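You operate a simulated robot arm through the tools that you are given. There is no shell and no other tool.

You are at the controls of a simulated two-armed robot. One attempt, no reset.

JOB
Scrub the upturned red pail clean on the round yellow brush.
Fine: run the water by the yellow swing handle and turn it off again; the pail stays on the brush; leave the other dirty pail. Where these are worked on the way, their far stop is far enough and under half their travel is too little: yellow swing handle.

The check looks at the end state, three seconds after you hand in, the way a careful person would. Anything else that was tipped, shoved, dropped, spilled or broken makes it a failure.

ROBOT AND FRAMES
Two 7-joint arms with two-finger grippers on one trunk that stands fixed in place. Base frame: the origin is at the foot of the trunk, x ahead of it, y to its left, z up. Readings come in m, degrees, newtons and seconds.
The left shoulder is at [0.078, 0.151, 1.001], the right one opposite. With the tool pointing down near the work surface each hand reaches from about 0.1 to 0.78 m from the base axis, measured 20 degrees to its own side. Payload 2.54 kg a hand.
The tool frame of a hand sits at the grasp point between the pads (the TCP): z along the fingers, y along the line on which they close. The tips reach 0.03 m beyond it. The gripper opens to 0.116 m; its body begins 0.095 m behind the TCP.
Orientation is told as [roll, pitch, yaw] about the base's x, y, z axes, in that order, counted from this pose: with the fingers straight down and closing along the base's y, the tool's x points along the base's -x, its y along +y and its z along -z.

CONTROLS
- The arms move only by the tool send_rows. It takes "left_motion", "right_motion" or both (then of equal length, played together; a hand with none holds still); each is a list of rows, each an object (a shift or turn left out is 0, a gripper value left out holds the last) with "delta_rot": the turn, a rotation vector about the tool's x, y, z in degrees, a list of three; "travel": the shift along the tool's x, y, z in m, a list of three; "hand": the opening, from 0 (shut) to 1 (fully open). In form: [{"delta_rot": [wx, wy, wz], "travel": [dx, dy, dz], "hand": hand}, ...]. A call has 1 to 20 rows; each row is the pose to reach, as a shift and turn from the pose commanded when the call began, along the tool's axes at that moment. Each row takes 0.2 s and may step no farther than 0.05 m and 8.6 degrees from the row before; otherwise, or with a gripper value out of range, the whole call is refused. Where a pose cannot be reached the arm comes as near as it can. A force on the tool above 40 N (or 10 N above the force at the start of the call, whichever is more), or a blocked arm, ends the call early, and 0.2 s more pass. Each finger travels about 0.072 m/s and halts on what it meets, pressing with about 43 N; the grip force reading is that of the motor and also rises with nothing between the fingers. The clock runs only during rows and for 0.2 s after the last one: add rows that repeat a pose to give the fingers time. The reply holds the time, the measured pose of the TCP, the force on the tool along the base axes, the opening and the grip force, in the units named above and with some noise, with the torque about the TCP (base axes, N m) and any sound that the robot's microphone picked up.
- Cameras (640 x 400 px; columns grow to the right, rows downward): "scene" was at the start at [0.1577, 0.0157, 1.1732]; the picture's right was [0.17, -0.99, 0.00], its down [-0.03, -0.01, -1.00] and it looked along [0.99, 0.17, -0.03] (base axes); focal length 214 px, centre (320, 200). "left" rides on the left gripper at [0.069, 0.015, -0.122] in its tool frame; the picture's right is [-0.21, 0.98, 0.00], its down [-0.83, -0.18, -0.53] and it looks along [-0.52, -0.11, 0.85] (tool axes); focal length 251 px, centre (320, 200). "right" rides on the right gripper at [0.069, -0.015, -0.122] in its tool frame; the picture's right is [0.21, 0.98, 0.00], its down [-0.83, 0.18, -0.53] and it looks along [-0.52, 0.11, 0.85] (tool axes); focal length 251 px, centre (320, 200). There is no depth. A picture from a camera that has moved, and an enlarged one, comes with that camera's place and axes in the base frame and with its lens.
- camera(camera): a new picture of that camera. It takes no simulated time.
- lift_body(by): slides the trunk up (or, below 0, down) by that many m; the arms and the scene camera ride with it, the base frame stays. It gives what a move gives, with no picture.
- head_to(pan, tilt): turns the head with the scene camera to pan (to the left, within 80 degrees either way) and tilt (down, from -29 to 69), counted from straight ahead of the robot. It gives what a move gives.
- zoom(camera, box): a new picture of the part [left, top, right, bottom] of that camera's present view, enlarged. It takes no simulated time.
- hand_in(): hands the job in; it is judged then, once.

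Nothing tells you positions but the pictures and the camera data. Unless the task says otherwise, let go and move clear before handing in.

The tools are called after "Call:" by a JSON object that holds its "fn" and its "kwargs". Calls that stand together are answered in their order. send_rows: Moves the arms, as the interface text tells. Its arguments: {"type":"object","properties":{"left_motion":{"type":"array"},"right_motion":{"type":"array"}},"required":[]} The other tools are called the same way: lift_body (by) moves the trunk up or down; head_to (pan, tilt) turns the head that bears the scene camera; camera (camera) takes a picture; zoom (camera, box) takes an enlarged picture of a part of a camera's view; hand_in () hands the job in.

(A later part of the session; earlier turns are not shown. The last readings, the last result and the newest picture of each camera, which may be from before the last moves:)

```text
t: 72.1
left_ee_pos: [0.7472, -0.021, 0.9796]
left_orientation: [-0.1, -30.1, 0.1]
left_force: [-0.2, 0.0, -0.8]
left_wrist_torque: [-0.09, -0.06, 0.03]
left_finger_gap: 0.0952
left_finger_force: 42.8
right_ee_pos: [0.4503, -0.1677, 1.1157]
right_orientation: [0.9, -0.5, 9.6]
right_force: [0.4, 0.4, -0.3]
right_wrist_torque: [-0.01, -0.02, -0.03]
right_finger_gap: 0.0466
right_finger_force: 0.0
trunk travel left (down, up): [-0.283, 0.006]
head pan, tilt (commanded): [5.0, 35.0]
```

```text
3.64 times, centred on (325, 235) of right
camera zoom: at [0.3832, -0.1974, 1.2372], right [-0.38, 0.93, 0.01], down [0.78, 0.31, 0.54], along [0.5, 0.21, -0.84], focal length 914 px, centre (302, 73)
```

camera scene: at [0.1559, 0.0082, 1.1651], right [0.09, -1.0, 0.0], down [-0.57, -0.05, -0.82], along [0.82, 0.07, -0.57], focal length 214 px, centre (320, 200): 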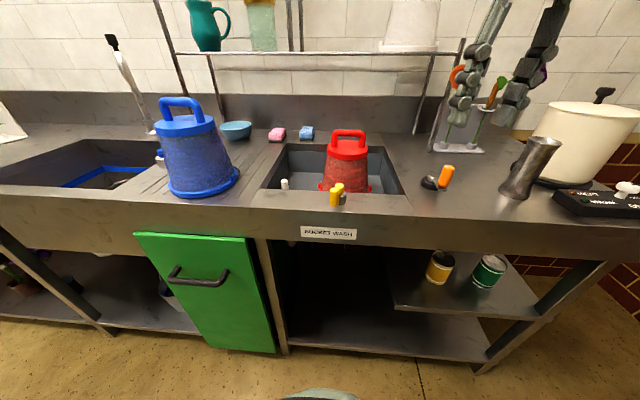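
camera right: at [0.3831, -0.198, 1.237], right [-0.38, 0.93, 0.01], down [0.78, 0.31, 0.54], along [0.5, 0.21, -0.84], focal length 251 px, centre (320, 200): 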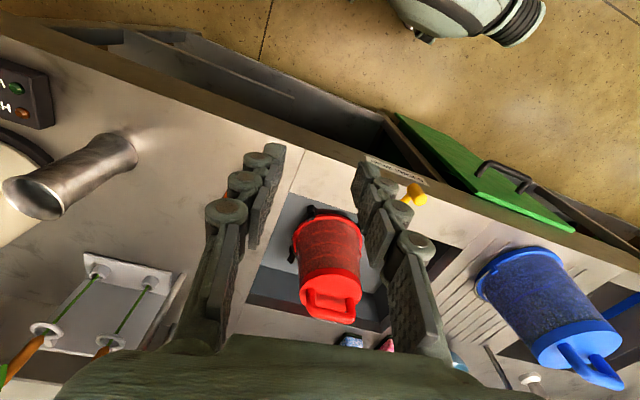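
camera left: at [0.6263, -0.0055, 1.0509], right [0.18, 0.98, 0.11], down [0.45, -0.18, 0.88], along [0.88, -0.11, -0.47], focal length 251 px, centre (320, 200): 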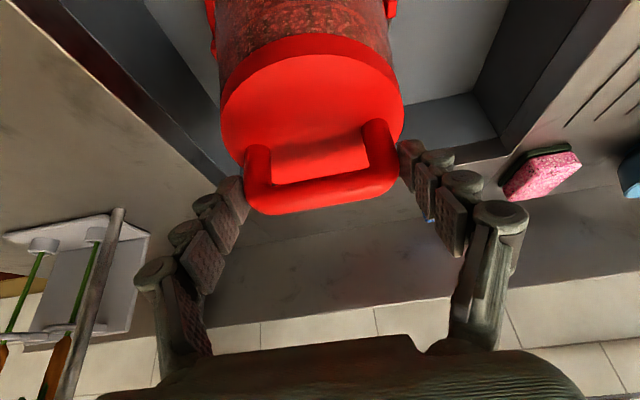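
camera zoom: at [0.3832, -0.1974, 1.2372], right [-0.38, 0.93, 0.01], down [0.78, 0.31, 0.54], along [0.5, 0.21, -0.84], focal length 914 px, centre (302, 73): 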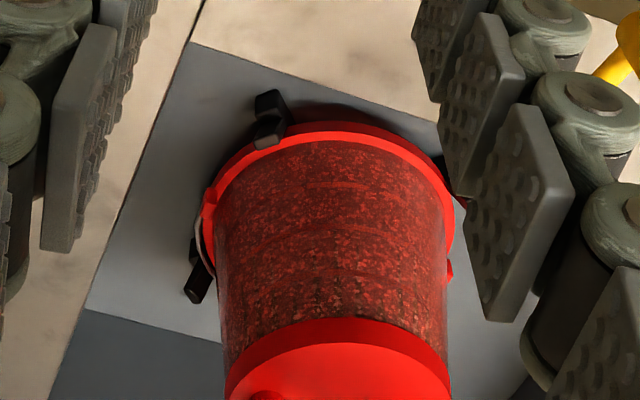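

No difference yet. I'll keep scrubbing with more twist cycles under light pressure and check again, in case it needs a certain amount of total rubbing.

Call:
{"fn": "send_rows", "kwargs": {"left_motion": [{"delta_rot": [-4.25, 0, -7.36], "travel": [0.0005, -0.0007, 0.0009]}, {"delta_rot": [-8.5, 0, -14.72], "travel": [0.0005, -0.0014, 0.0009]}, {"delta_rot": [-12.75, 0, -22.08], "travel": [0.0005, -0.002, 0.0009]}, {"delta_rot": [-8.5, 0, -14.72], "travel": [0.0005, -0.0014, 0.0009]}, {"delta_rot": [-4.25, 0, -7.36], "travel": [0.0005, -0.0007, 0.0009]}, {"delta_rot": [0, 0, 0], "travel": [0.0005, 0, 0.0009]}, {"delta_rot": [4.25, 0, 7.36], "travel": [0.0005, 0.0007, 0.0009]}, {"delta_rot": [8.5, 0, 14.72], "travel": [0.0005, 0.0014, 0.0009]}, {"delta_rot": [4.25, 0, 7.36], "travel": [0.0005, 0.0007, 0.0009]}, {"delta_rot": [0, 0, 0], "travel": [0.0005, 0, 0.0009]}, {"delta_rot": [-4.25, 0, -7.36], "travel": [0.0005, -0.0007, 0.0009]}, {"delta_rot": [-8.5, 0, -14.72], "travel": [0.0005, -0.0014, 0.0009]}, {"delta_rot": [-12.75, 0, -22.08], "travel": [0.0005, -0.002, 0.0009]}, {"delta_rot": [-8.5, 0, -14.72], "travel": [0.0005, -0.0014, 0.0009]}, {"delta_rot": [-4.25, 0, -7.36], "travel": [0.0005, -0.0007, 0.0009]}, {"delta_rot": [0, 0, 0], "travel": [0.0005, 0, 0.0009]}, {"delta_rot": [4.25, 0, 7.36], "travel": [0.0005, 0.0007, 0.0009]}, {"delta_rot": [8.5, 0, 14.72], "travel": [0.0005, 0.0014, 0.0009]}, {"delta_rot": [4.25, 0, 7.36], "travel": [0.0005, 0.0007, 0.0009]}, {"delta_rot": [0, 0, 0], "travel": [0, 0, 0]}]}}

Call:
{"fn": "zoom", "kwargs": {"camera": "scene", "box": [320, 130, 380, 200]}}

```text
t: 76.3
left_ee_pos: [0.7453, -0.022, 0.9788]
left_orientation: [-0.1, -30.1, 0.1]
left_force: [0.4, -2.8, 7.9]
left_wrist_torque: [-0.25, -0.7, -0.21]
left_finger_gap: 0.0953
left_finger_force: 43.0
right_ee_pos: [0.4501, -0.169, 1.1153]
right_orientation: [0.9, -0.6, 9.7]
right_force: [-0.2, -0.1, 0.1]
right_wrist_torque: [0.01, 0.0, 0.0]
right_finger_gap: 0.0463
right_finger_force: 0.2
trunk travel left (down, up): [-0.283, 0.006]
head pan, tilt (commanded): [5.0, 35.0]
```

```text
5.71 times, centred on (350, 165) of scene
camera zoom: at [0.1549, 0.008, 1.1652], right [0.09, -1.0, 0.0], down [-0.57, -0.05, -0.82], along [0.82, 0.07, -0.57], focal length 1226 px, centre (149, 400)
```

zoom: 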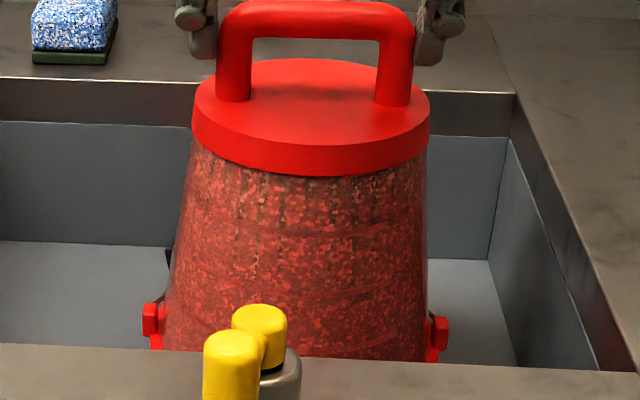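

Still unchanged. The lug didn't seem blocked at +30°, so I'll try a wider twist with the pail just barely supported, watching the torque.

Call:
{"fn": "send_rows", "kwargs": {"left_motion": [{"delta_rot": [-4.25, 0, -7.36], "travel": [-0.0005, -0.0007, -0.0009]}, {"delta_rot": [-8.5, 0, -14.72], "travel": [-0.0005, -0.0014, -0.0009]}, {"delta_rot": [-12.75, 0, -22.08], "travel": [-0.0005, -0.002, -0.0009]}, {"delta_rot": [-16, 0, -27.71], "travel": [-0.0005, -0.0026, -0.0009]}, {"delta_rot": [-18, 0, -31.18], "travel": [-0.0007, -0.0029, -0.0005]}, {"delta_rot": [-20, 0, -34.64], "travel": [-0.0008, -0.0032, -0.0005]}, {"delta_rot": [-20, 0, -34.64], "travel": [-0.0008, -0.0032, -0.0005]}]}}

Call:
{"fn": "zoom", "kwargs": {"camera": "right", "box": [250, 180, 400, 290]}}

Call:
{"fn": "zoom", "kwargs": {"camera": "scene", "box": [300, 110, 400, 210]}}

```text
t: 77.9
left_ee_pos: [0.7474, -0.0241, 0.9785]
left_orientation: [-0.1, -30.0, 40.1]
left_force: [0.6, -0.4, 1.3]
left_wrist_torque: [0.07, -0.33, -0.07]
left_finger_gap: 0.0954
left_finger_force: 43.3
right_ee_pos: [0.4501, -0.1688, 1.1168]
right_orientation: [0.9, -0.5, 9.7]
right_force: [0.3, -0.1, 0.4]
right_wrist_torque: [0.0, -0.01, 0.0]
right_finger_gap: 0.0466
right_finger_force: 0.1
trunk travel left (down, up): [-0.283, 0.006]
head pan, tilt (commanded): [5.0, 35.0]
```

```text
3.64 times, centred on (325, 235) of right
camera zoom: at [0.383, -0.1975, 1.2371], right [-0.38, 0.93, 0.01], down [0.78, 0.31, 0.54], along [0.5, 0.21, -0.84], focal length 914 px, centre (302, 73)
```

zoom: 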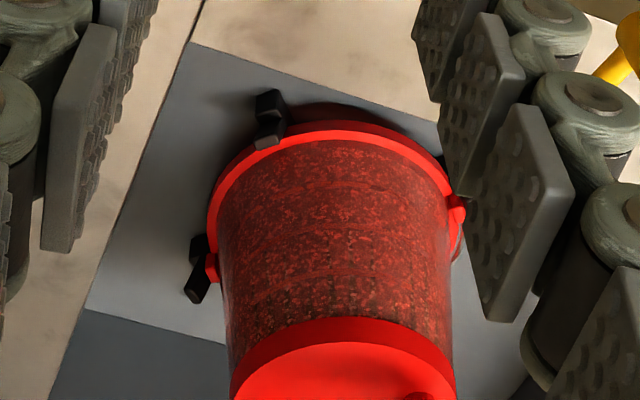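

```text
4.00 times, centred on (350, 160) of scene
camera zoom: at [0.1558, 0.0084, 1.1651], right [0.09, -1.0, 0.0], down [-0.57, -0.05, -0.82], along [0.82, 0.07, -0.57], focal length 858 px, centre (200, 360)
```

zoom: 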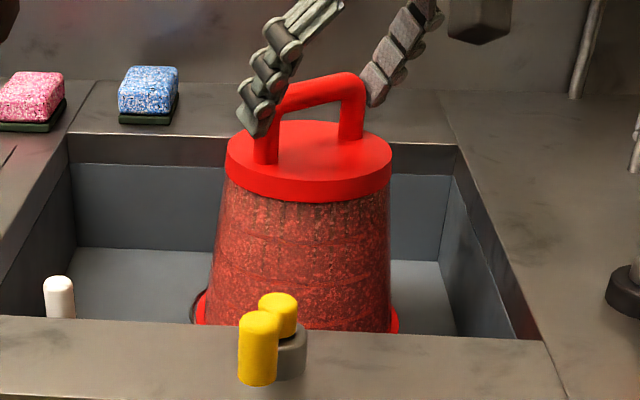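

The lug passes the post freely, so larger twists are possible. I'll sweep the pail through about 100° and back on the brush.

Call:
{"fn": "send_rows", "kwargs": {"left_motion": [{"delta_rot": [4.2, 0, 7.27], "travel": [-0.0003, 0.0006, 0.0002]}, {"delta_rot": [8.4, 0, 14.55], "travel": [-0.0005, 0.0013, 0.0003]}, {"delta_rot": [12.6, 0, 21.82], "travel": [-0.0008, 0.0019, 0.0005]}, {"delta_rot": [16.8, 0, 29.1], "travel": [-0.0011, 0.0025, 0.0006]}, {"delta_rot": [21, 0, 36.37], "travel": [-0.0014, 0.0032, 0.0008]}, {"delta_rot": [25.2, 0, 43.65], "travel": [-0.0016, 0.0038, 0.0009]}, {"delta_rot": [29.4, 0, 50.92], "travel": [-0.0022, 0.004, 0.0012]}, {"delta_rot": [33.6, 0, 58.2], "travel": [-0.0027, 0.0042, 0.0016]}, {"delta_rot": [37.8, 0, 65.47], "travel": [-0.0033, 0.0043, 0.0019]}, {"delta_rot": [42, 0, 72.75], "travel": [-0.0039, 0.0045, 0.0022]}, {"delta_rot": [46.2, 0, 80.02], "travel": [-0.0045, 0.0047, 0.0026]}, {"delta_rot": [50, 0, 86.6], "travel": [-0.005, 0.0049, 0.0029]}, {"delta_rot": [46.2, 0, 80.02], "travel": [-0.0045, 0.0047, 0.0026]}, {"delta_rot": [42, 0, 72.75], "travel": [-0.0039, 0.0045, 0.0022]}, {"delta_rot": [37.8, 0, 65.47], "travel": [-0.0033, 0.0043, 0.0019]}, {"delta_rot": [33.6, 0, 58.2], "travel": [-0.0027, 0.0042, 0.0016]}, {"delta_rot": [29.4, 0, 50.92], "travel": [-0.0022, 0.004, 0.0012]}, {"delta_rot": [25.2, 0, 43.65], "travel": [-0.0016, 0.0038, 0.0009]}, {"delta_rot": [21, 0, 36.37], "travel": [-0.0014, 0.0032, 0.0008]}, {"delta_rot": [20, 0, 34.64], "travel": [-0.0013, 0.003, 0.0007]}]}}

Call:
{"fn": "zoom", "kwargs": {"camera": "scene", "box": [320, 130, 380, 200]}}

Call:
{"fn": "zoom", "kwargs": {"camera": "right", "box": [250, 180, 400, 290]}}

```text
t: 82.1
left_ee_pos: [0.7464, -0.0214, 0.9805]
left_orientation: [0.0, -30.1, 0.2]
left_force: [-0.6, -0.6, -0.8]
left_wrist_torque: [-0.16, 0.02, -0.06]
left_finger_gap: 0.0954
left_finger_force: 42.9
left hand out of reach, approached as far as the arm can: row 10, 11, 12, 13, 14
right_ee_pos: [0.4503, -0.1683, 1.1147]
right_orientation: [0.9, -0.5, 9.7]
right_force: [1.1, -1.0, 0.2]
right_wrist_torque: [0.01, 0.02, -0.02]
right_finger_gap: 0.0465
right_finger_force: 0.1
trunk travel left (down, up): [-0.283, 0.006]
head pan, tilt (commanded): [5.0, 35.0]
```

```text
5.71 times, centred on (350, 165) of scene
camera zoom: at [0.1559, 0.0084, 1.1651], right [0.09, -1.0, 0.0], down [-0.57, -0.05, -0.82], along [0.82, 0.07, -0.57], focal length 1226 px, centre (149, 400)
```

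zoom: 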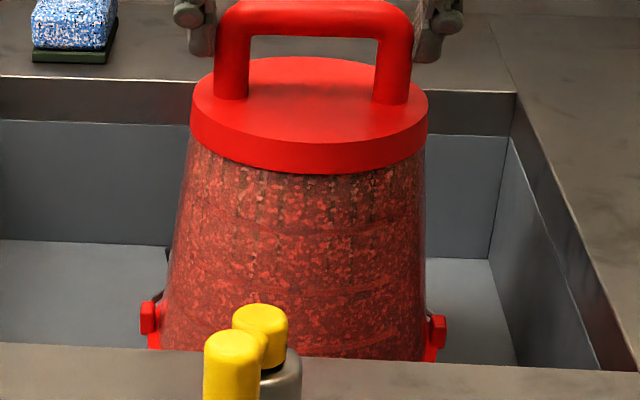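

```text
3.64 times, centred on (325, 235) of right
camera zoom: at [0.3831, -0.1975, 1.2371], right [-0.38, 0.93, 0.01], down [0.78, 0.31, 0.54], along [0.5, 0.21, -0.84], focal length 914 px, centre (302, 73)
```

zoom: 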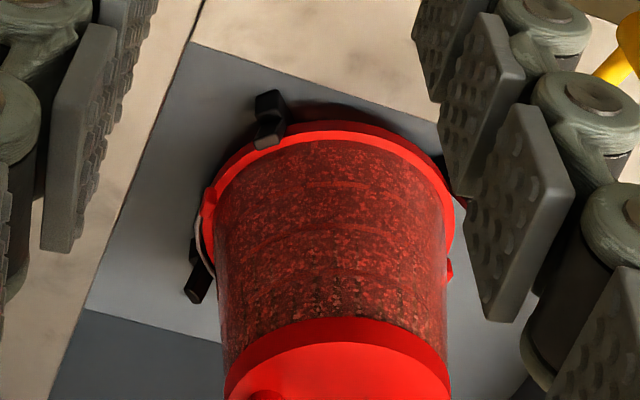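

Rotation alone isn't doing it. I'll try long vertical scrubbing strokes, about 8 cm, with the brush top staying inside the pail and stopping just short of the seat.

Call:
{"fn": "send_rows", "kwargs": {"left_motion": [{"travel": [-0.015, 0, -0.026]}, {"travel": [-0.03, 0, -0.052]}, {"travel": [-0.039, 0, -0.0675]}, {"travel": [-0.02, 0, -0.0346]}, {"travel": [-0.001, 0, -0.0017]}, {"travel": [-0.02, 0, -0.0346]}, {"travel": [-0.039, 0, -0.0675]}, {"travel": [-0.02, 0, -0.0346]}, {"travel": [-0.001, 0, -0.0017]}, {"travel": [-0.02, 0, -0.0346]}, {"travel": [-0.039, 0, -0.0675]}, {"travel": [-0.02, 0, -0.0346]}, {"travel": [-0.001, 0, -0.0017]}, {"travel": [-0.02, 0, -0.0346]}, {"travel": [-0.039, 0, -0.0675]}, {"travel": [-0.02, 0, -0.0346]}, {"travel": [-0.001, 0, -0.0017]}, {"travel": [0, 0, 0]}]}}

Call:
{"fn": "zoom", "kwargs": {"camera": "scene", "box": [320, 130, 380, 200]}}

Call:
{"fn": "camera", "kwargs": {"camera": "right"}}

```text
t: 85.9
left_ee_pos: [0.7456, -0.0194, 0.9792]
left_orientation: [-0.2, -30.1, 0.1]
left_force: [0.1, 0.3, 2.3]
left_wrist_torque: [-0.09, 0.12, 0.0]
left_finger_gap: 0.0954
left_finger_force: 42.5
right_ee_pos: [0.4501, -0.1674, 1.1148]
right_orientation: [0.9, -0.5, 9.7]
right_force: [-0.2, 0.0, -1.1]
right_wrist_torque: [0.0, 0.01, 0.0]
right_finger_gap: 0.046
right_finger_force: 0.1
trunk travel left (down, up): [-0.283, 0.006]
head pan, tilt (commanded): [5.0, 35.0]
```

```text
5.71 times, centred on (350, 165) of scene
camera zoom: at [0.1558, 0.0085, 1.1652], right [0.09, -1.0, 0.0], down [-0.57, -0.05, -0.82], along [0.82, 0.07, -0.57], focal length 1226 px, centre (149, 400)
```

zoom: 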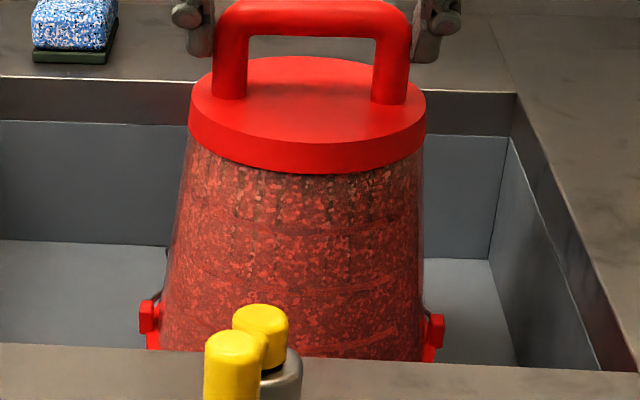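

```text
taken
camera right: at [0.383, -0.1973, 1.2373], right [-0.38, 0.93, 0.01], down [0.78, 0.31, 0.54], along [0.5, 0.21, -0.84], focal length 251 px, centre (320, 200)
```

right: 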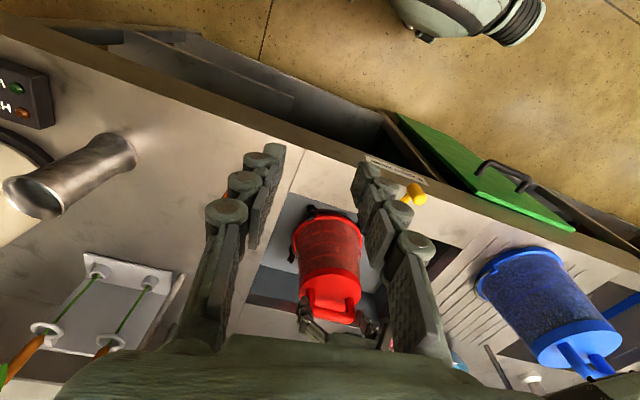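

Nothing yet. I'll do a longer continuous twisting scrub with steady downward pressure so the pail rubs firmly.

Call:
{"fn": "send_rows", "kwargs": {"left_motion": [{"delta_rot": [-4.25, 0, -7.36], "travel": [0.0008, -0.0007, 0.0014]}, {"delta_rot": [-8.5, 0, -14.72], "travel": [0.0008, -0.0014, 0.0014]}, {"delta_rot": [-12.75, 0, -22.08], "travel": [0.0008, -0.002, 0.0014]}, {"delta_rot": [-17, 0, -29.44], "travel": [0.0008, -0.0026, 0.0014]}, {"delta_rot": [-12.75, 0, -22.08], "travel": [0.0008, -0.002, 0.0014]}, {"delta_rot": [-8.5, 0, -14.72], "travel": [0.0008, -0.0014, 0.0014]}, {"delta_rot": [-4.25, 0, -7.36], "travel": [0.0008, -0.0007, 0.0014]}, {"delta_rot": [0, 0, 0], "travel": [0.0008, 0, 0.0014]}, {"delta_rot": [4.25, 0, 7.36], "travel": [0.0008, 0.0007, 0.0014]}, {"delta_rot": [8.5, 0, 14.72], "travel": [0.0008, 0.0014, 0.0014]}, {"delta_rot": [12.75, 0, 22.08], "travel": [0.0008, 0.002, 0.0014]}, {"delta_rot": [17, 0, 29.44], "travel": [0.0008, 0.0026, 0.0014]}, {"delta_rot": [12.75, 0, 22.08], "travel": [0.0008, 0.002, 0.0014]}, {"delta_rot": [8.5, 0, 14.72], "travel": [0.0008, 0.0014, 0.0014]}, {"delta_rot": [4.25, 0, 7.36], "travel": [0.0008, 0.0007, 0.0014]}, {"delta_rot": [0, 0, 0], "travel": [0.0008, 0, 0.0014]}, {"delta_rot": [-4.25, 0, -7.36], "travel": [0.0008, -0.0007, 0.0014]}, {"delta_rot": [-8.5, 0, -14.72], "travel": [0.0008, -0.0014, 0.0014]}, {"delta_rot": [-4.25, 0, -7.36], "travel": [0.0008, -0.0007, 0.0014]}, {"delta_rot": [0, 0, 0], "travel": [0.0008, 0, 0.0014]}]}}

Call:
{"fn": "zoom", "kwargs": {"camera": "scene", "box": [320, 130, 380, 200]}}

```text
t: 90.1
left_ee_pos: [0.7462, -0.0197, 0.98]
left_orientation: [0.0, -30.2, 0.1]
left_force: [1.6, 3.5, 13.8]
left_wrist_torque: [0.01, -0.38, 0.34]
left_finger_gap: 0.0954
left_finger_force: 43.0
right_ee_pos: [0.4489, -0.1666, 1.1161]
right_orientation: [0.8, -0.6, 9.7]
right_force: [-0.5, 0.2, -0.4]
right_wrist_torque: [-0.01, 0.02, 0.01]
right_finger_gap: 0.0464
right_finger_force: 0.0
trunk travel left (down, up): [-0.283, 0.006]
head pan, tilt (commanded): [5.0, 35.0]
```

```text
5.71 times, centred on (350, 165) of scene
camera zoom: at [0.1546, 0.0088, 1.1653], right [0.09, -1.0, 0.0], down [-0.57, -0.05, -0.82], along [0.82, 0.07, -0.57], focal length 1226 px, centre (149, 400)
```

zoom: 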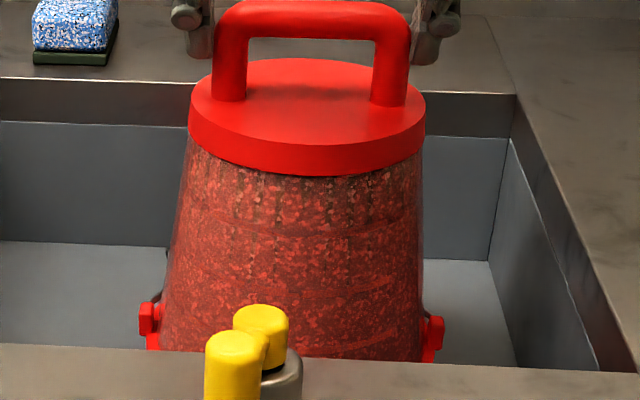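

Still unchanged. The pail hangs concentric and may not be touching the bristles at all (no resisting torque). I'll shift it sideways a centimetre to feel for bristle contact.

Call:
{"fn": "send_rows", "kwargs": {"left_motion": [{"travel": [-0.003, 0, -0.0052]}, {"travel": [-0.0073, 0, -0.0027]}, {"travel": [-0.0117, 0, -0.0002]}, {"travel": [-0.0117, 0, -0.0002]}]}}

```text
t: 91.1
left_ee_pos: [0.7569, -0.0219, 0.9834]
left_orientation: [0.0, -30.0, 0.1]
left_force: [-0.4, -0.5, -2.1]
left_wrist_torque: [0.03, 0.03, 0.02]
left_finger_gap: 0.0953
left_finger_force: 43.2
right_ee_pos: [0.4505, -0.1667, 1.1157]
right_orientation: [1.0, -0.5, 9.7]
right_force: [-0.2, 0.7, -0.6]
right_wrist_torque: [0.0, -0.02, 0.02]
right_finger_gap: 0.0465
right_finger_force: 0.0
trunk travel left (down, up): [-0.283, 0.006]
head pan, tilt (commanded): [5.0, 35.0]
```

No contact at +1 cm. Going slightly further in the same direction, gently.

Call:
{"fn": "send_rows", "kwargs": {"left_motion": [{"travel": [-0.0026, 0, 0.0015]}, {"travel": [-0.0052, 0, 0.003]}, {"travel": [-0.0069, 0, 0.004]}, {"travel": [-0.0069, 0, 0.004]}]}}

Call:
{"fn": "zoom", "kwargs": {"camera": "right", "box": [250, 180, 400, 290]}}

Call:
{"fn": "zoom", "kwargs": {"camera": "scene", "box": [320, 130, 380, 200]}}

```text
t: 92.1
left_ee_pos: [0.7638, -0.0208, 0.9839]
left_orientation: [0.0, -29.8, 0.1]
left_force: [-5.4, 2.5, -0.3]
left_wrist_torque: [0.47, 1.09, -0.15]
left_finger_gap: 0.0952
left_finger_force: 43.1
right_ee_pos: [0.4501, -0.1682, 1.1162]
right_orientation: [0.7, -0.5, 9.7]
right_force: [0.1, 0.4, 0.1]
right_wrist_torque: [-0.02, 0.01, 0.0]
right_finger_gap: 0.0463
right_finger_force: 0.0
trunk travel left (down, up): [-0.283, 0.006]
head pan, tilt (commanded): [5.0, 35.0]
```

```text
3.64 times, centred on (325, 235) of right
camera zoom: at [0.3827, -0.1972, 1.2374], right [-0.38, 0.93, 0.01], down [0.78, 0.31, 0.54], along [0.5, 0.21, -0.84], focal length 914 px, centre (302, 73)
```

zoom: 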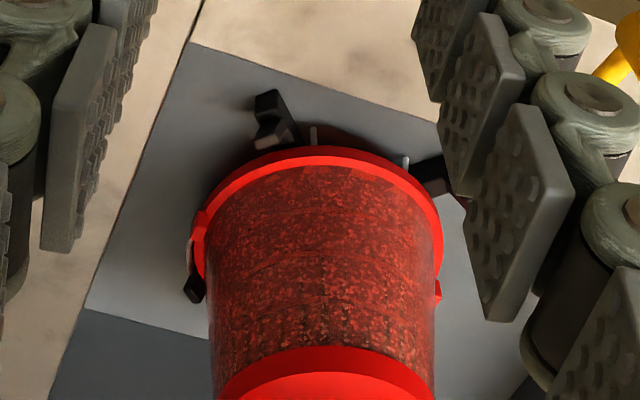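

```text
5.71 times, centred on (350, 165) of scene
camera zoom: at [0.1555, 0.0087, 1.1652], right [0.09, -1.0, 0.0], down [-0.57, -0.05, -0.82], along [0.82, 0.07, -0.57], focal length 1226 px, centre (149, 400)
```

zoom: 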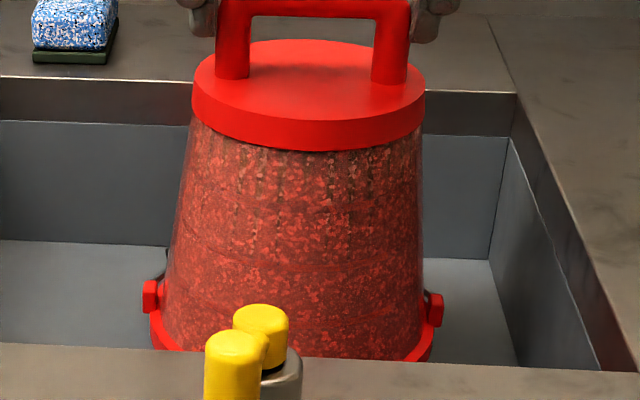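

Contact at +1.7 cm is with the guide posts at rim level, not the bristles, so I'll re-centre the pail. I'll also look at the white pail on the shelf to see what a clean pail looks like.

Call:
{"fn": "send_rows", "kwargs": {"left_motion": [{"travel": [0.007, 0, -0.004]}, {"travel": [0.0147, 0, -0.0085]}, {"travel": [0.0156, 0, -0.009]}, {"travel": [0.0156, 0, -0.009]}]}}

Call:
{"fn": "head_to", "kwargs": {"pan": 2, "tilt": 12}}

Call:
{"fn": "camera", "kwargs": {"camera": "scene"}}

Call:
{"fn": "zoom", "kwargs": {"camera": "scene", "box": [330, 80, 520, 220]}}

```text
t: 93.1
left_ee_pos: [0.7461, -0.0205, 0.983]
left_orientation: [0.0, -30.0, 0.0]
left_force: [-0.2, -0.3, -1.7]
left_wrist_torque: [0.01, -0.04, -0.04]
left_finger_gap: 0.0951
left_finger_force: 43.0
right_ee_pos: [0.4504, -0.1678, 1.1164]
right_orientation: [0.9, -0.5, 9.7]
right_force: [-0.8, 0.8, 0.3]
right_wrist_torque: [0.02, -0.01, 0.02]
right_finger_gap: 0.0464
right_finger_force: 0.0
trunk travel left (down, up): [-0.283, 0.006]
head pan, tilt (commanded): [5.0, 35.0]
```

```text
t: 94.0
left_ee_pos: [0.7474, -0.0202, 0.9831]
left_orientation: [0.1, -30.0, 0.1]
left_force: [0.4, -0.4, -2.7]
left_wrist_torque: [0.01, 0.06, 0.0]
left_finger_gap: 0.0952
left_finger_force: 42.8
right_ee_pos: [0.4504, -0.1683, 1.1147]
right_orientation: [0.9, -0.5, 9.6]
right_force: [0.4, -0.4, -0.8]
right_wrist_torque: [-0.04, 0.04, -0.01]
right_finger_gap: 0.0464
right_finger_force: 0.0
trunk travel left (down, up): [-0.283, 0.006]
head pan, tilt (commanded): [2.0, 12.0]
```

```text
taken
camera scene: at [0.1617, 0.004, 1.2018], right [0.04, -1.0, 0.0], down [-0.21, -0.01, -0.98], along [0.98, 0.03, -0.21], focal length 214 px, centre (320, 200)
```

scene: 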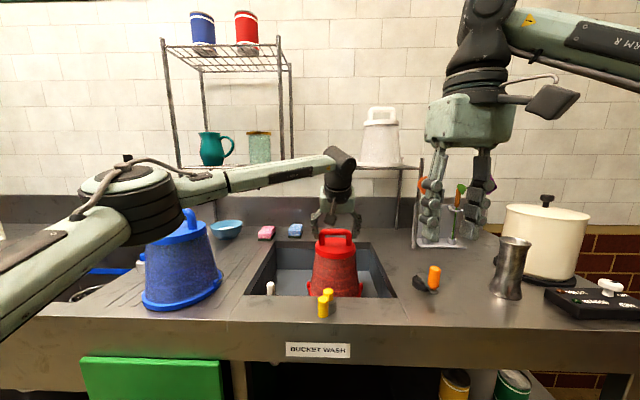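

```text
2.86 times, centred on (425, 150) of scene
camera zoom: at [0.1617, 0.004, 1.2018], right [0.04, -1.0, 0.0], down [-0.21, -0.01, -0.98], along [0.98, 0.03, -0.21], focal length 613 px, centre (20, 343)
```

zoom: 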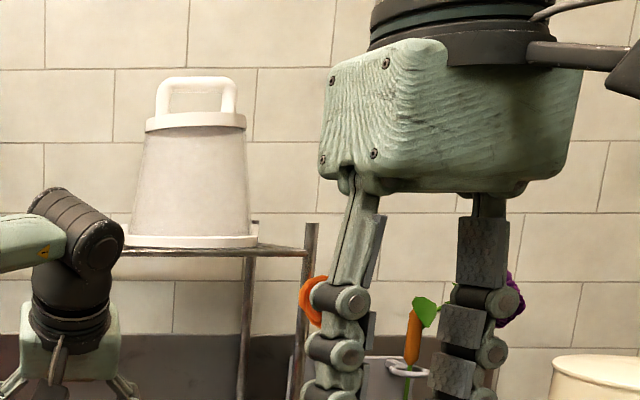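

The white pail shows what clean looks like: a plain body with no speckle. The red one is still dirty, so something is missing. I'll use the right hand's camera to look closely at the orange crank beside the basin, without touching anything.

Call:
{"fn": "send_rows", "kwargs": {"right_motion": [{"travel": [-0.012, -0.029, -0.012], "delta_rot": [0, 0, 3.2]}, {"travel": [-0.024, -0.058, -0.024], "delta_rot": [0, 0, 6.4]}, {"travel": [-0.0359, -0.0873, -0.035], "delta_rot": [0, 0, 9.7]}, {"travel": [-0.0359, -0.0873, -0.035], "delta_rot": [0, 0, 9.7]}]}}

Call:
{"fn": "camera", "kwargs": {"camera": "right"}}

Call:
{"fn": "head_to", "kwargs": {"pan": 5, "tilt": 35}}

```text
t: 95.0
left_ee_pos: [0.7467, -0.0204, 0.9838]
left_orientation: [0.0, -30.0, 0.1]
left_force: [0.0, 0.5, -2.6]
left_wrist_torque: [0.02, -0.01, 0.02]
left_finger_gap: 0.0952
left_finger_force: 42.7
right_ee_pos: [0.5012, -0.251, 1.1492]
right_orientation: [1.0, -0.2, -0.1]
right_force: [-0.5, -1.2, -0.5]
right_wrist_torque: [-0.01, -0.01, 0.05]
right_finger_gap: 0.0467
right_finger_force: 0.0
trunk travel left (down, up): [-0.283, 0.006]
head pan, tilt (commanded): [2.0, 12.0]
```

```text
taken
camera right: at [0.4298, -0.2678, 1.2714], right [-0.21, 0.98, 0.01], down [0.82, 0.17, 0.54], along [0.53, 0.13, -0.84], focal length 251 px, centre (320, 200)
```

right: 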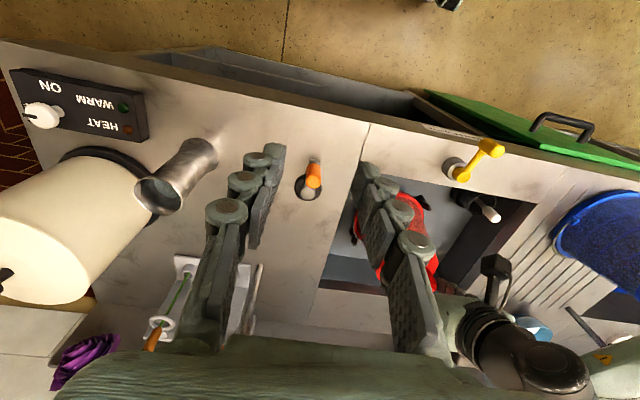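

```text
t: 95.9
left_ee_pos: [0.7464, -0.0203, 0.983]
left_orientation: [0.1, -29.9, 0.1]
left_force: [0.0, 0.3, -2.5]
left_wrist_torque: [0.0, 0.02, -0.03]
left_finger_gap: 0.0955
left_finger_force: 43.7
right_ee_pos: [0.5001, -0.2485, 1.1499]
right_orientation: [0.8, -0.3, 0.0]
right_force: [-1.0, -0.6, 0.7]
right_wrist_torque: [-0.01, 0.03, 0.02]
right_finger_gap: 0.0463
right_finger_force: 0.0
trunk travel left (down, up): [-0.283, 0.006]
head pan, tilt (commanded): [5.0, 35.0]
```

Call:
{"fn": "zoom", "kwargs": {"camera": "right", "box": [280, 140, 350, 210]}}

Call:
{"fn": "zoom", "kwargs": {"camera": "right", "box": [320, 130, 520, 310]}}

```text
5.71 times, centred on (315, 175) of right
camera zoom: at [0.4296, -0.2674, 1.2713], right [-0.21, 0.98, 0.01], down [0.82, 0.17, 0.54], along [0.53, 0.13, -0.84], focal length 1437 px, centre (349, 343)
```

zoom: 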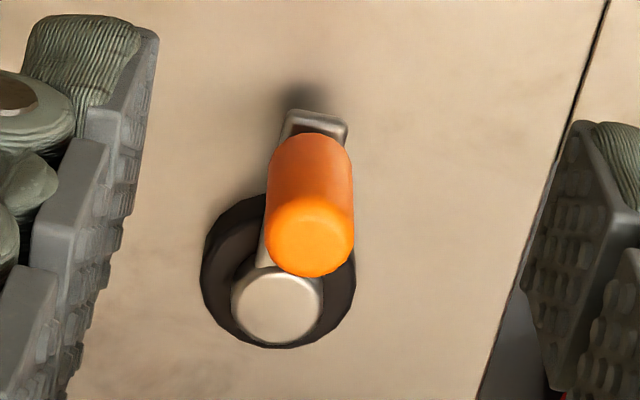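

```text
2.22 times, centred on (420, 220) of right
camera zoom: at [0.4296, -0.2674, 1.2713], right [-0.21, 0.98, 0.01], down [0.82, 0.17, 0.54], along [0.53, 0.13, -0.84], focal length 559 px, centre (98, 156)
```

zoom: 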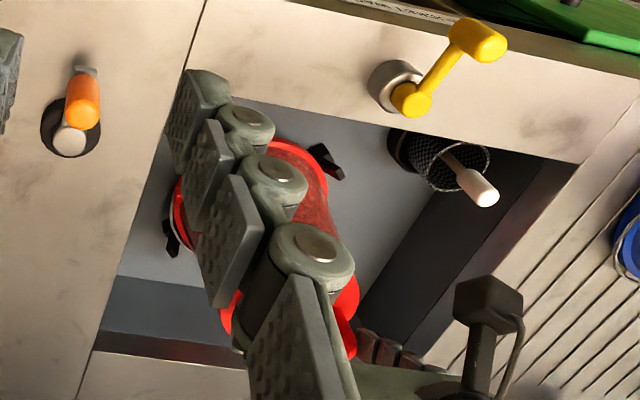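

The orange crank is a separate device on the next counter panel and isn't mentioned in the job, so I'll leave it alone. Instead I'll move the right hand away and try much wider twists of the pail, since the left wrist has more room in the positive direction.

Call:
{"fn": "send_rows", "kwargs": {"right_motion": [{"travel": [0.03, -0.02, -0.02]}, {"travel": [0.06, -0.04, -0.04]}, {"travel": [0.09, -0.06, -0.06]}, {"travel": [0.1, -0.07, -0.07]}], "left_motion": [{"travel": [0.001, 0, 0.0017]}, {"travel": [0.002, 0, 0.0035]}, {"travel": [0.0025, 0, 0.0043]}, {"travel": [0.0025, 0, 0.0043]}]}}

Call:
{"fn": "send_rows", "kwargs": {"left_motion": [{"delta_rot": [-4.25, 0, -7.36], "travel": [0, -0.0007, 0]}, {"delta_rot": [-8.5, 0, -14.72], "travel": [0, -0.0014, 0]}, {"delta_rot": [-12.75, 0, -22.08], "travel": [-0.0002, -0.002, 0.0001]}, {"delta_rot": [-17, 0, -29.44], "travel": [-0.0005, -0.0026, 0.0003]}, {"delta_rot": [-21, 0, -36.37], "travel": [-0.0008, -0.003, 0.0005]}, {"delta_rot": [-25, 0, -43.3], "travel": [-0.0012, -0.0035, 0.0007]}, {"delta_rot": [-29, 0, -50.23], "travel": [-0.0018, -0.0039, 0.001]}, {"delta_rot": [-33, 0, -57.16], "travel": [-0.0023, -0.0043, 0.0014]}, {"delta_rot": [-33, 0, -57.16], "travel": [-0.0023, -0.0043, 0.0014]}]}}

Call:
{"fn": "camera", "kwargs": {"camera": "scene"}}

Call:
{"fn": "camera", "kwargs": {"camera": "right"}}

```text
t: 96.9
left_ee_pos: [0.7458, -0.0204, 0.9803]
left_orientation: [-0.1, -30.0, 0.1]
left_force: [-0.3, 0.6, 0.4]
left_wrist_torque: [-0.01, -0.06, -0.03]
left_finger_gap: 0.0952
left_finger_force: 42.4
right_ee_pos: [0.4034, -0.3178, 1.2168]
right_orientation: [1.0, -0.4, 0.0]
right_force: [0.2, 0.2, -0.1]
right_wrist_torque: [0.0, -0.01, -0.04]
right_finger_gap: 0.0468
right_finger_force: 0.0
right hand out of reach, approached as far as the arm can: row 4
trunk travel left (down, up): [-0.283, 0.006]
head pan, tilt (commanded): [5.0, 35.0]
```

```text
t: 98.9
left_ee_pos: [0.712, -0.0136, 0.9759]
left_orientation: [-0.9, -30.2, 65.2]
left_force: [13.9, -10.7, 28.4]
left_wrist_torque: [-0.65, -2.26, -0.42]
left_finger_gap: 0.1003
left_finger_force: 43.5
left hand out of reach, approached as far as the arm can: row 6, 7, 8, 9
right_ee_pos: [0.4009, -0.3191, 1.2155]
right_orientation: [1.0, -0.5, 0.0]
right_force: [0.3, -0.4, 0.9]
right_wrist_torque: [0.06, 0.03, 0.0]
right_finger_gap: 0.0462
right_finger_force: 0.1
trunk travel left (down, up): [-0.283, 0.006]
head pan, tilt (commanded): [5.0, 35.0]
```

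```text
taken
camera scene: at [0.1541, 0.0074, 1.1654], right [0.09, -1.0, 0.0], down [-0.57, -0.05, -0.82], along [0.82, 0.07, -0.57], focal length 214 px, centre (320, 200)
```

scene: 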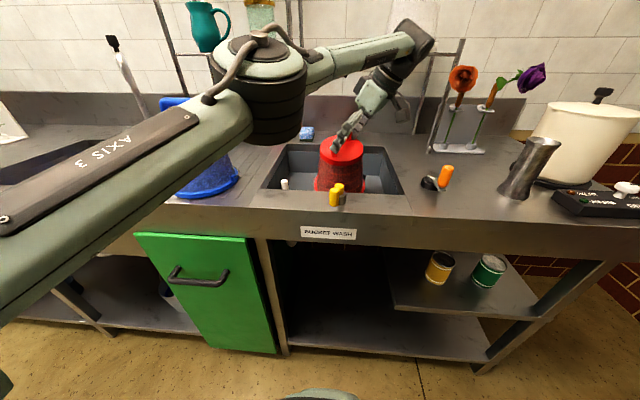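

```text
taken
camera right: at [0.3305, -0.3371, 1.3374], right [-0.21, 0.98, 0.02], down [0.82, 0.17, 0.54], along [0.53, 0.13, -0.84], focal length 251 px, centre (320, 200)
```

right: 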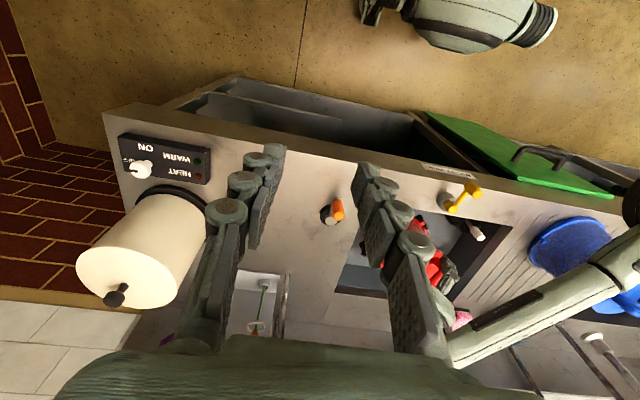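

The wider twist went out of reach and the hand was dragged about 3 cm off position. I'll check the pail's state before moving.

Call:
{"fn": "zoom", "kwargs": {"camera": "scene", "box": [300, 110, 400, 210]}}

Call:
{"fn": "camera", "kwargs": {"camera": "left"}}

Call:
{"fn": "zoom", "kwargs": {"camera": "right", "box": [330, 180, 500, 310]}}

```text
4.00 times, centred on (350, 160) of scene
camera zoom: at [0.1541, 0.0074, 1.1654], right [0.09, -1.0, 0.0], down [-0.57, -0.05, -0.82], along [0.82, 0.07, -0.57], focal length 858 px, centre (200, 360)
```

zoom: 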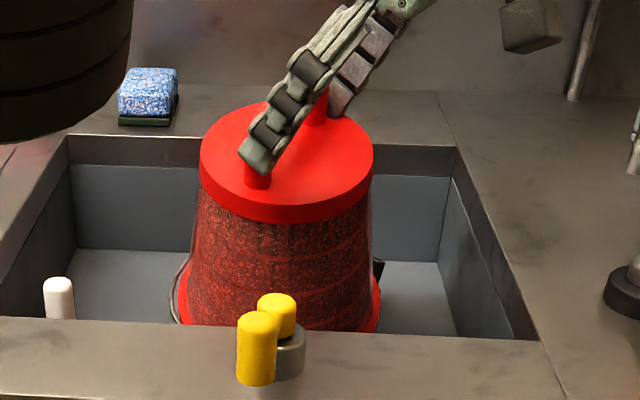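

```text
taken
camera left: at [0.6447, -0.1164, 1.0465], right [-0.81, 0.58, 0.1], down [0.34, 0.33, 0.88], along [0.48, 0.74, -0.47], focal length 251 px, centre (320, 200)
```

left: 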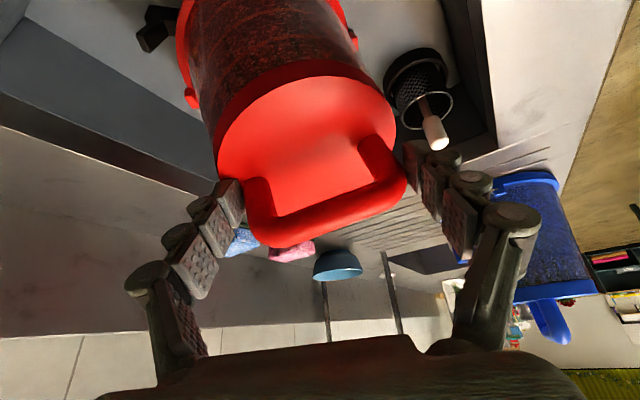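

```text
3.08 times, centred on (415, 245) of right
camera zoom: at [0.3305, -0.3371, 1.3374], right [-0.21, 0.98, 0.02], down [0.82, 0.17, 0.54], along [0.53, 0.13, -0.84], focal length 774 px, centre (28, 62)
```

zoom: 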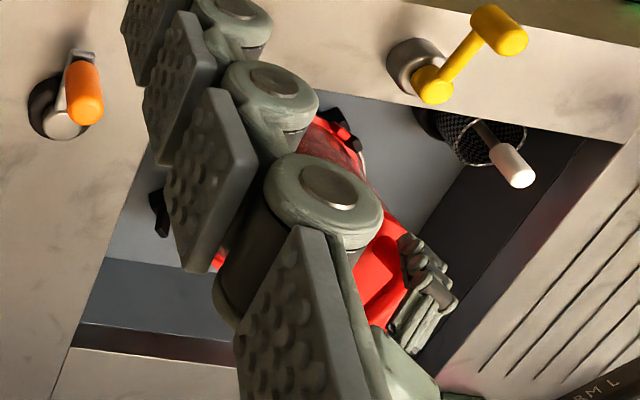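

The pail's top has been pulled toward me but is still between the posts. I'll carefully reverse the motion back to the reachable twist angle at the proper centre.

Call:
{"fn": "send_rows", "kwargs": {"left_motion": [{"travel": [-0.0014, -0.0073, -0.0001], "delta_rot": [2.5, 0, 4.33]}, {"travel": [-0.0028, -0.0147, -0.0002], "delta_rot": [5, 0, 8.66]}, {"travel": [-0.0043, -0.022, -0.0004], "delta_rot": [7.5, 0, 12.99]}, {"travel": [-0.0057, -0.0294, -0.0005], "delta_rot": [10, 0, 17.32]}, {"travel": [-0.0071, -0.0367, -0.0006], "delta_rot": [12.5, 0, 21.65]}, {"travel": [-0.0071, -0.0367, -0.0006], "delta_rot": [12.5, 0, 21.65]}]}}

Call:
{"fn": "zoom", "kwargs": {"camera": "scene", "box": [300, 110, 400, 210]}}

Call:
{"fn": "camera", "kwargs": {"camera": "left"}}

```text
t: 100.3
left_ee_pos: [0.747, -0.021, 0.9735]
left_orientation: [0.1, -29.9, 41.2]
left_force: [-1.6, 0.9, -2.8]
left_wrist_torque: [0.29, 0.25, 0.07]
left_finger_gap: 0.098
left_finger_force: 43.0
right_ee_pos: [0.4037, -0.3178, 1.215]
right_orientation: [1.0, -0.4, 0.0]
right_force: [-0.3, 0.0, -0.3]
right_wrist_torque: [0.01, 0.03, 0.01]
right_finger_gap: 0.0465
right_finger_force: 0.1
trunk travel left (down, up): [-0.283, 0.006]
head pan, tilt (commanded): [5.0, 35.0]
```

```text
4.00 times, centred on (350, 160) of scene
camera zoom: at [0.156, 0.0085, 1.165], right [0.09, -1.0, 0.0], down [-0.57, -0.05, -0.82], along [0.82, 0.07, -0.57], focal length 858 px, centre (200, 360)
```

zoom: 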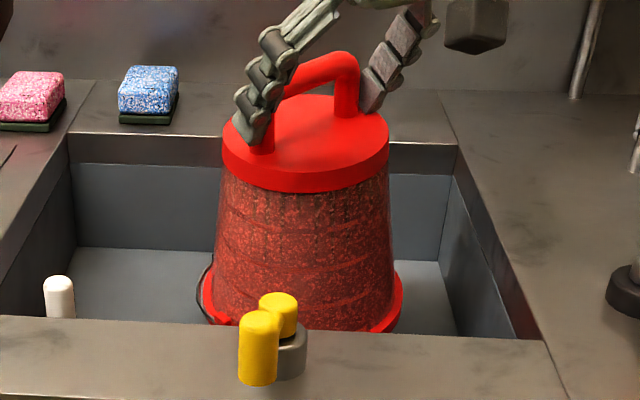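

```text
taken
camera left: at [0.6454, -0.0896, 1.0457], right [-0.5, 0.86, 0.11], down [0.46, 0.16, 0.87], along [0.73, 0.49, -0.47], focal length 251 px, centre (320, 200)
```

left: 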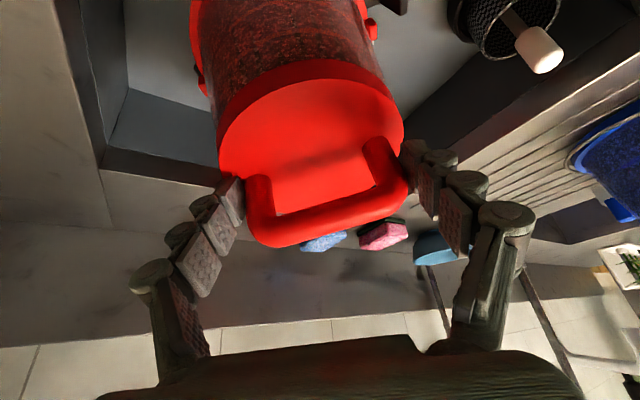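

The pail is back in place but has slipped a few degrees in the grip. I'll untwist to yaw 0, then lower it gently onto its seat to release and re-grip squarely.

Call:
{"fn": "send_rows", "kwargs": {"left_motion": [{"delta_rot": [4, 0, 6.93], "travel": [-0.0002, 0.0005, 0]}, {"delta_rot": [8, 0, 13.86], "travel": [-0.0004, 0.0011, 0.0001]}, {"delta_rot": [12, 0, 20.78], "travel": [-0.0007, 0.0017, 0.0002]}, {"delta_rot": [16, 0, 27.71], "travel": [-0.001, 0.0023, 0.0003]}, {"delta_rot": [20.5, 0, 35.5], "travel": [-0.0013, 0.003, 0.0005]}, {"delta_rot": [20.5, 0, 35.5], "travel": [-0.0013, 0.003, 0.0005]}]}}

Call:
{"fn": "zoom", "kwargs": {"camera": "scene", "box": [300, 110, 400, 210]}}

Call:
{"fn": "camera", "kwargs": {"camera": "left"}}

```text
refused: row 5 steps farther than a row can; nothing moved
```

```text
4.00 times, centred on (350, 160) of scene
camera zoom: at [0.156, 0.0085, 1.165], right [0.09, -1.0, 0.0], down [-0.57, -0.05, -0.82], along [0.82, 0.07, -0.57], focal length 858 px, centre (200, 360)
```

zoom: 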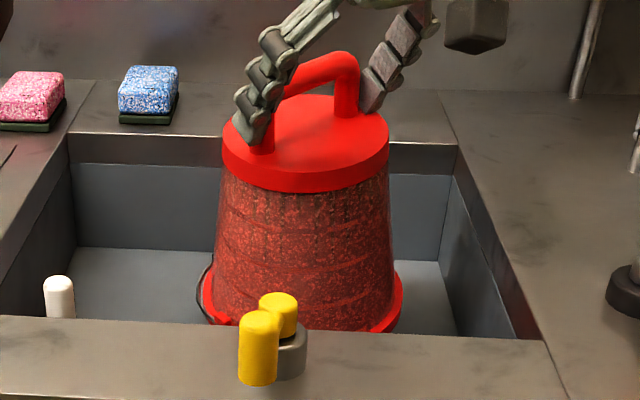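

```text
taken
camera left: at [0.6454, -0.0896, 1.0457], right [-0.5, 0.86, 0.11], down [0.46, 0.16, 0.87], along [0.73, 0.49, -0.47], focal length 251 px, centre (320, 200)
```

left: 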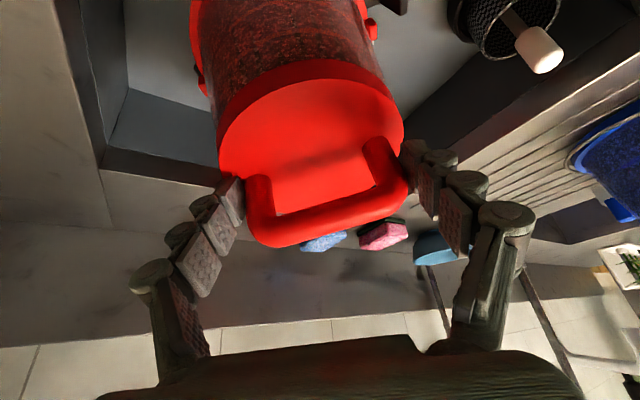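

Call:
{"fn": "send_rows", "kwargs": {"left_motion": [{"delta_rot": [4, 0, 6.93], "travel": [-0.0002, 0.0005, 0]}, {"delta_rot": [8, 0, 13.86], "travel": [-0.0004, 0.0011, 0.0001]}, {"delta_rot": [12, 0, 20.78], "travel": [-0.0007, 0.0017, 0.0002]}, {"delta_rot": [16, 0, 27.71], "travel": [-0.001, 0.0023, 0.0003]}, {"delta_rot": [20, 0, 34.64], "travel": [-0.0013, 0.003, 0.0005]}, {"delta_rot": [20.5, 0, 35.5], "travel": [-0.0013, 0.003, 0.0005]}, {"delta_rot": [20.5, 0, 35.5], "travel": [-0.0013, 0.003, 0.0005]}]}}

Call:
{"fn": "zoom", "kwargs": {"camera": "scene", "box": [300, 110, 400, 210]}}

Call:
{"fn": "camera", "kwargs": {"camera": "left"}}

Call:
{"fn": "zoom", "kwargs": {"camera": "right", "box": [330, 180, 500, 310]}}

```text
t: 101.9
left_ee_pos: [0.7467, -0.0186, 0.9744]
left_orientation: [-0.3, -30.1, 0.0]
left_force: [-2.4, 2.6, 0.1]
left_wrist_torque: [0.33, 0.26, 0.07]
left_finger_gap: 0.0962
left_finger_force: 42.5
right_ee_pos: [0.4029, -0.3176, 1.2151]
right_orientation: [0.8, -0.4, -0.1]
right_force: [0.8, 0.1, -1.4]
right_wrist_torque: [0.0, 0.0, 0.03]
right_finger_gap: 0.0461
right_finger_force: 0.1
trunk travel left (down, up): [-0.283, 0.006]
head pan, tilt (commanded): [5.0, 35.0]
```

```text
4.00 times, centred on (350, 160) of scene
camera zoom: at [0.1558, 0.0087, 1.1651], right [0.09, -1.0, 0.0], down [-0.57, -0.05, -0.82], along [0.82, 0.07, -0.57], focal length 858 px, centre (200, 360)
```

zoom: 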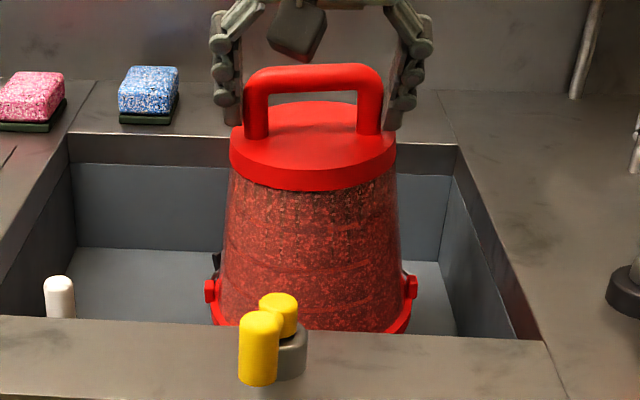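

```text
taken
camera left: at [0.6247, -0.0037, 1.0465], right [0.19, 0.98, 0.11], down [0.45, -0.18, 0.88], along [0.87, -0.12, -0.47], focal length 251 px, centre (320, 200)
```

left: 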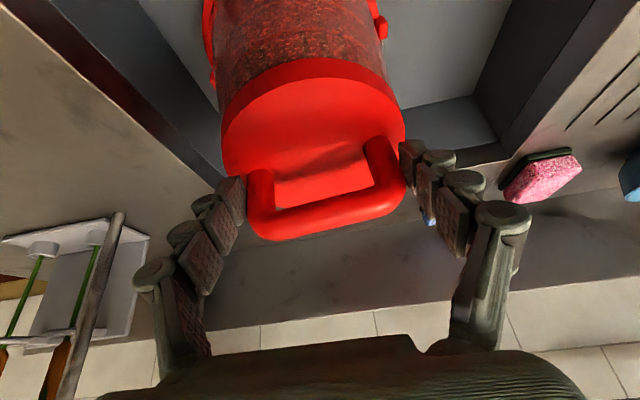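

```text
3.08 times, centred on (415, 245) of right
camera zoom: at [0.3325, -0.3356, 1.3372], right [-0.21, 0.98, 0.01], down [0.82, 0.17, 0.54], along [0.53, 0.13, -0.84], focal length 774 px, centre (28, 62)
```

zoom: 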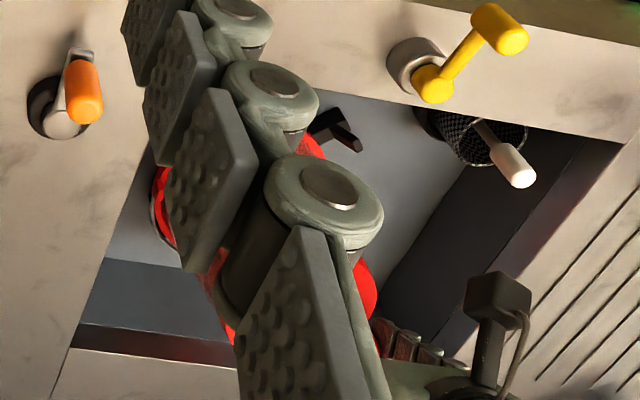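

The pail now sits slightly raised and shifted, so its rim may be perched on a post. I'll lift it clear of the posts and check how it hangs.

Call:
{"fn": "send_rows", "kwargs": {"left_motion": [{"travel": [-0.0075, 0, -0.013]}, {"travel": [-0.015, 0, -0.026]}, {"travel": [-0.0225, 0, -0.039]}, {"travel": [-0.0225, 0, -0.039]}]}}

Call:
{"fn": "zoom", "kwargs": {"camera": "scene", "box": [300, 100, 400, 200]}}

Call:
{"fn": "camera", "kwargs": {"camera": "left"}}

```text
t: 102.9
left_ee_pos: [0.747, -0.0183, 1.0188]
left_orientation: [0.0, -30.0, 0.1]
left_force: [-0.1, -0.4, -3.1]
left_wrist_torque: [0.02, 0.03, 0.0]
left_finger_gap: 0.0961
left_finger_force: 43.0
right_ee_pos: [0.4029, -0.3185, 1.2151]
right_orientation: [0.9, -0.4, 0.0]
right_force: [0.5, -0.8, 0.7]
right_wrist_torque: [0.0, 0.0, 0.01]
right_finger_gap: 0.0465
right_finger_force: 0.1
trunk travel left (down, up): [-0.283, 0.006]
head pan, tilt (commanded): [5.0, 35.0]
```

```text
4.00 times, centred on (350, 150) of scene
camera zoom: at [0.1563, 0.0084, 1.165], right [0.09, -1.0, 0.0], down [-0.57, -0.05, -0.82], along [0.82, 0.07, -0.57], focal length 858 px, centre (200, 400)
```

zoom: 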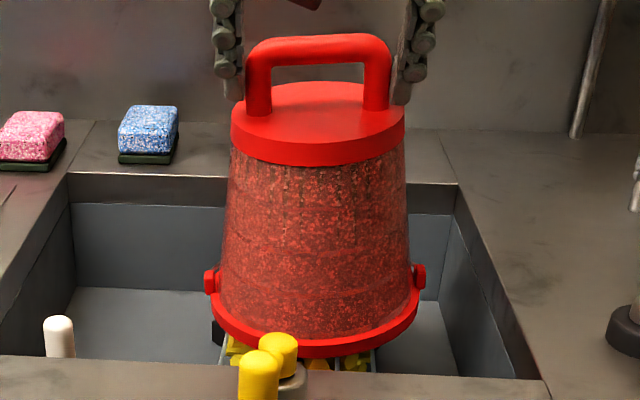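

```text
taken
camera left: at [0.6249, -0.0041, 1.0913], right [0.18, 0.98, 0.11], down [0.45, -0.18, 0.88], along [0.87, -0.11, -0.47], focal length 251 px, centre (320, 200)
```

left: 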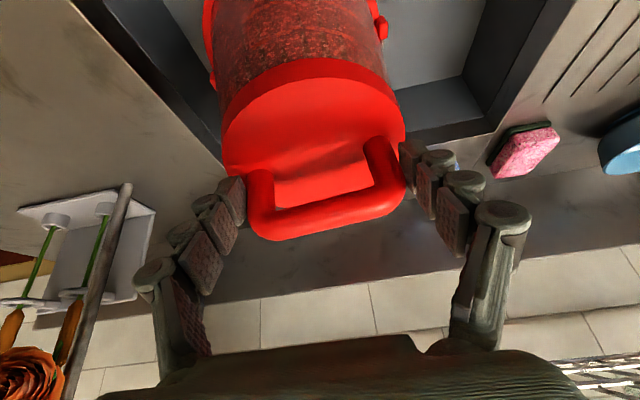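

The handle has shifted toward the edge of the pads, with the pail about 1 cm forward and up in the grip. I'll re-centre it over the brush and lower to the seat, then re-grip.

Call:
{"fn": "send_rows", "kwargs": {"left_motion": [{"travel": [0.004, -0.001, -0.0022]}, {"travel": [0.0078, -0.002, -0.0045]}, {"travel": [0.0153, -0.002, 0.0085]}, {"travel": [0.0203, -0.002, 0.0172]}, {"travel": [0.0243, -0.002, 0.0241]}, {"travel": [0.0243, -0.002, 0.0241]}]}}

Call:
{"fn": "zoom", "kwargs": {"camera": "scene", "box": [300, 110, 400, 210]}}

```text
t: 104.3
left_ee_pos: [0.7381, -0.0205, 0.9871]
left_orientation: [-0.1, -30.0, 0.1]
left_force: [0.4, 0.0, -1.5]
left_wrist_torque: [0.0, 0.02, 0.03]
left_finger_gap: 0.0961
left_finger_force: 43.5
right_ee_pos: [0.4039, -0.3168, 1.2163]
right_orientation: [1.0, -0.4, 0.0]
right_force: [0.8, -0.4, -0.1]
right_wrist_torque: [0.02, 0.0, 0.01]
right_finger_gap: 0.0463
right_finger_force: 0.0
trunk travel left (down, up): [-0.283, 0.006]
head pan, tilt (commanded): [5.0, 35.0]
```

```text
4.00 times, centred on (350, 160) of scene
camera zoom: at [0.1561, 0.0084, 1.165], right [0.09, -1.0, 0.0], down [-0.57, -0.05, -0.82], along [0.82, 0.07, -0.57], focal length 858 px, centre (200, 360)
```

zoom: 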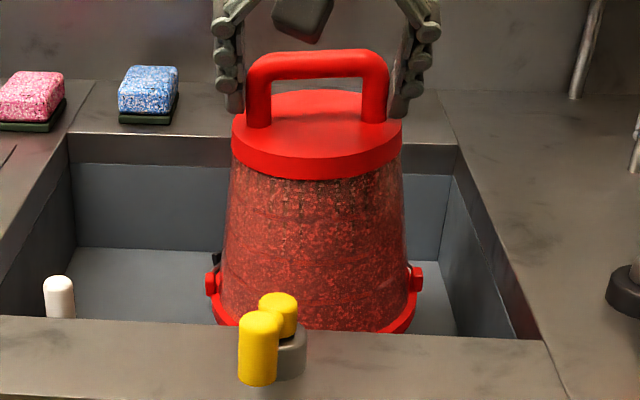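

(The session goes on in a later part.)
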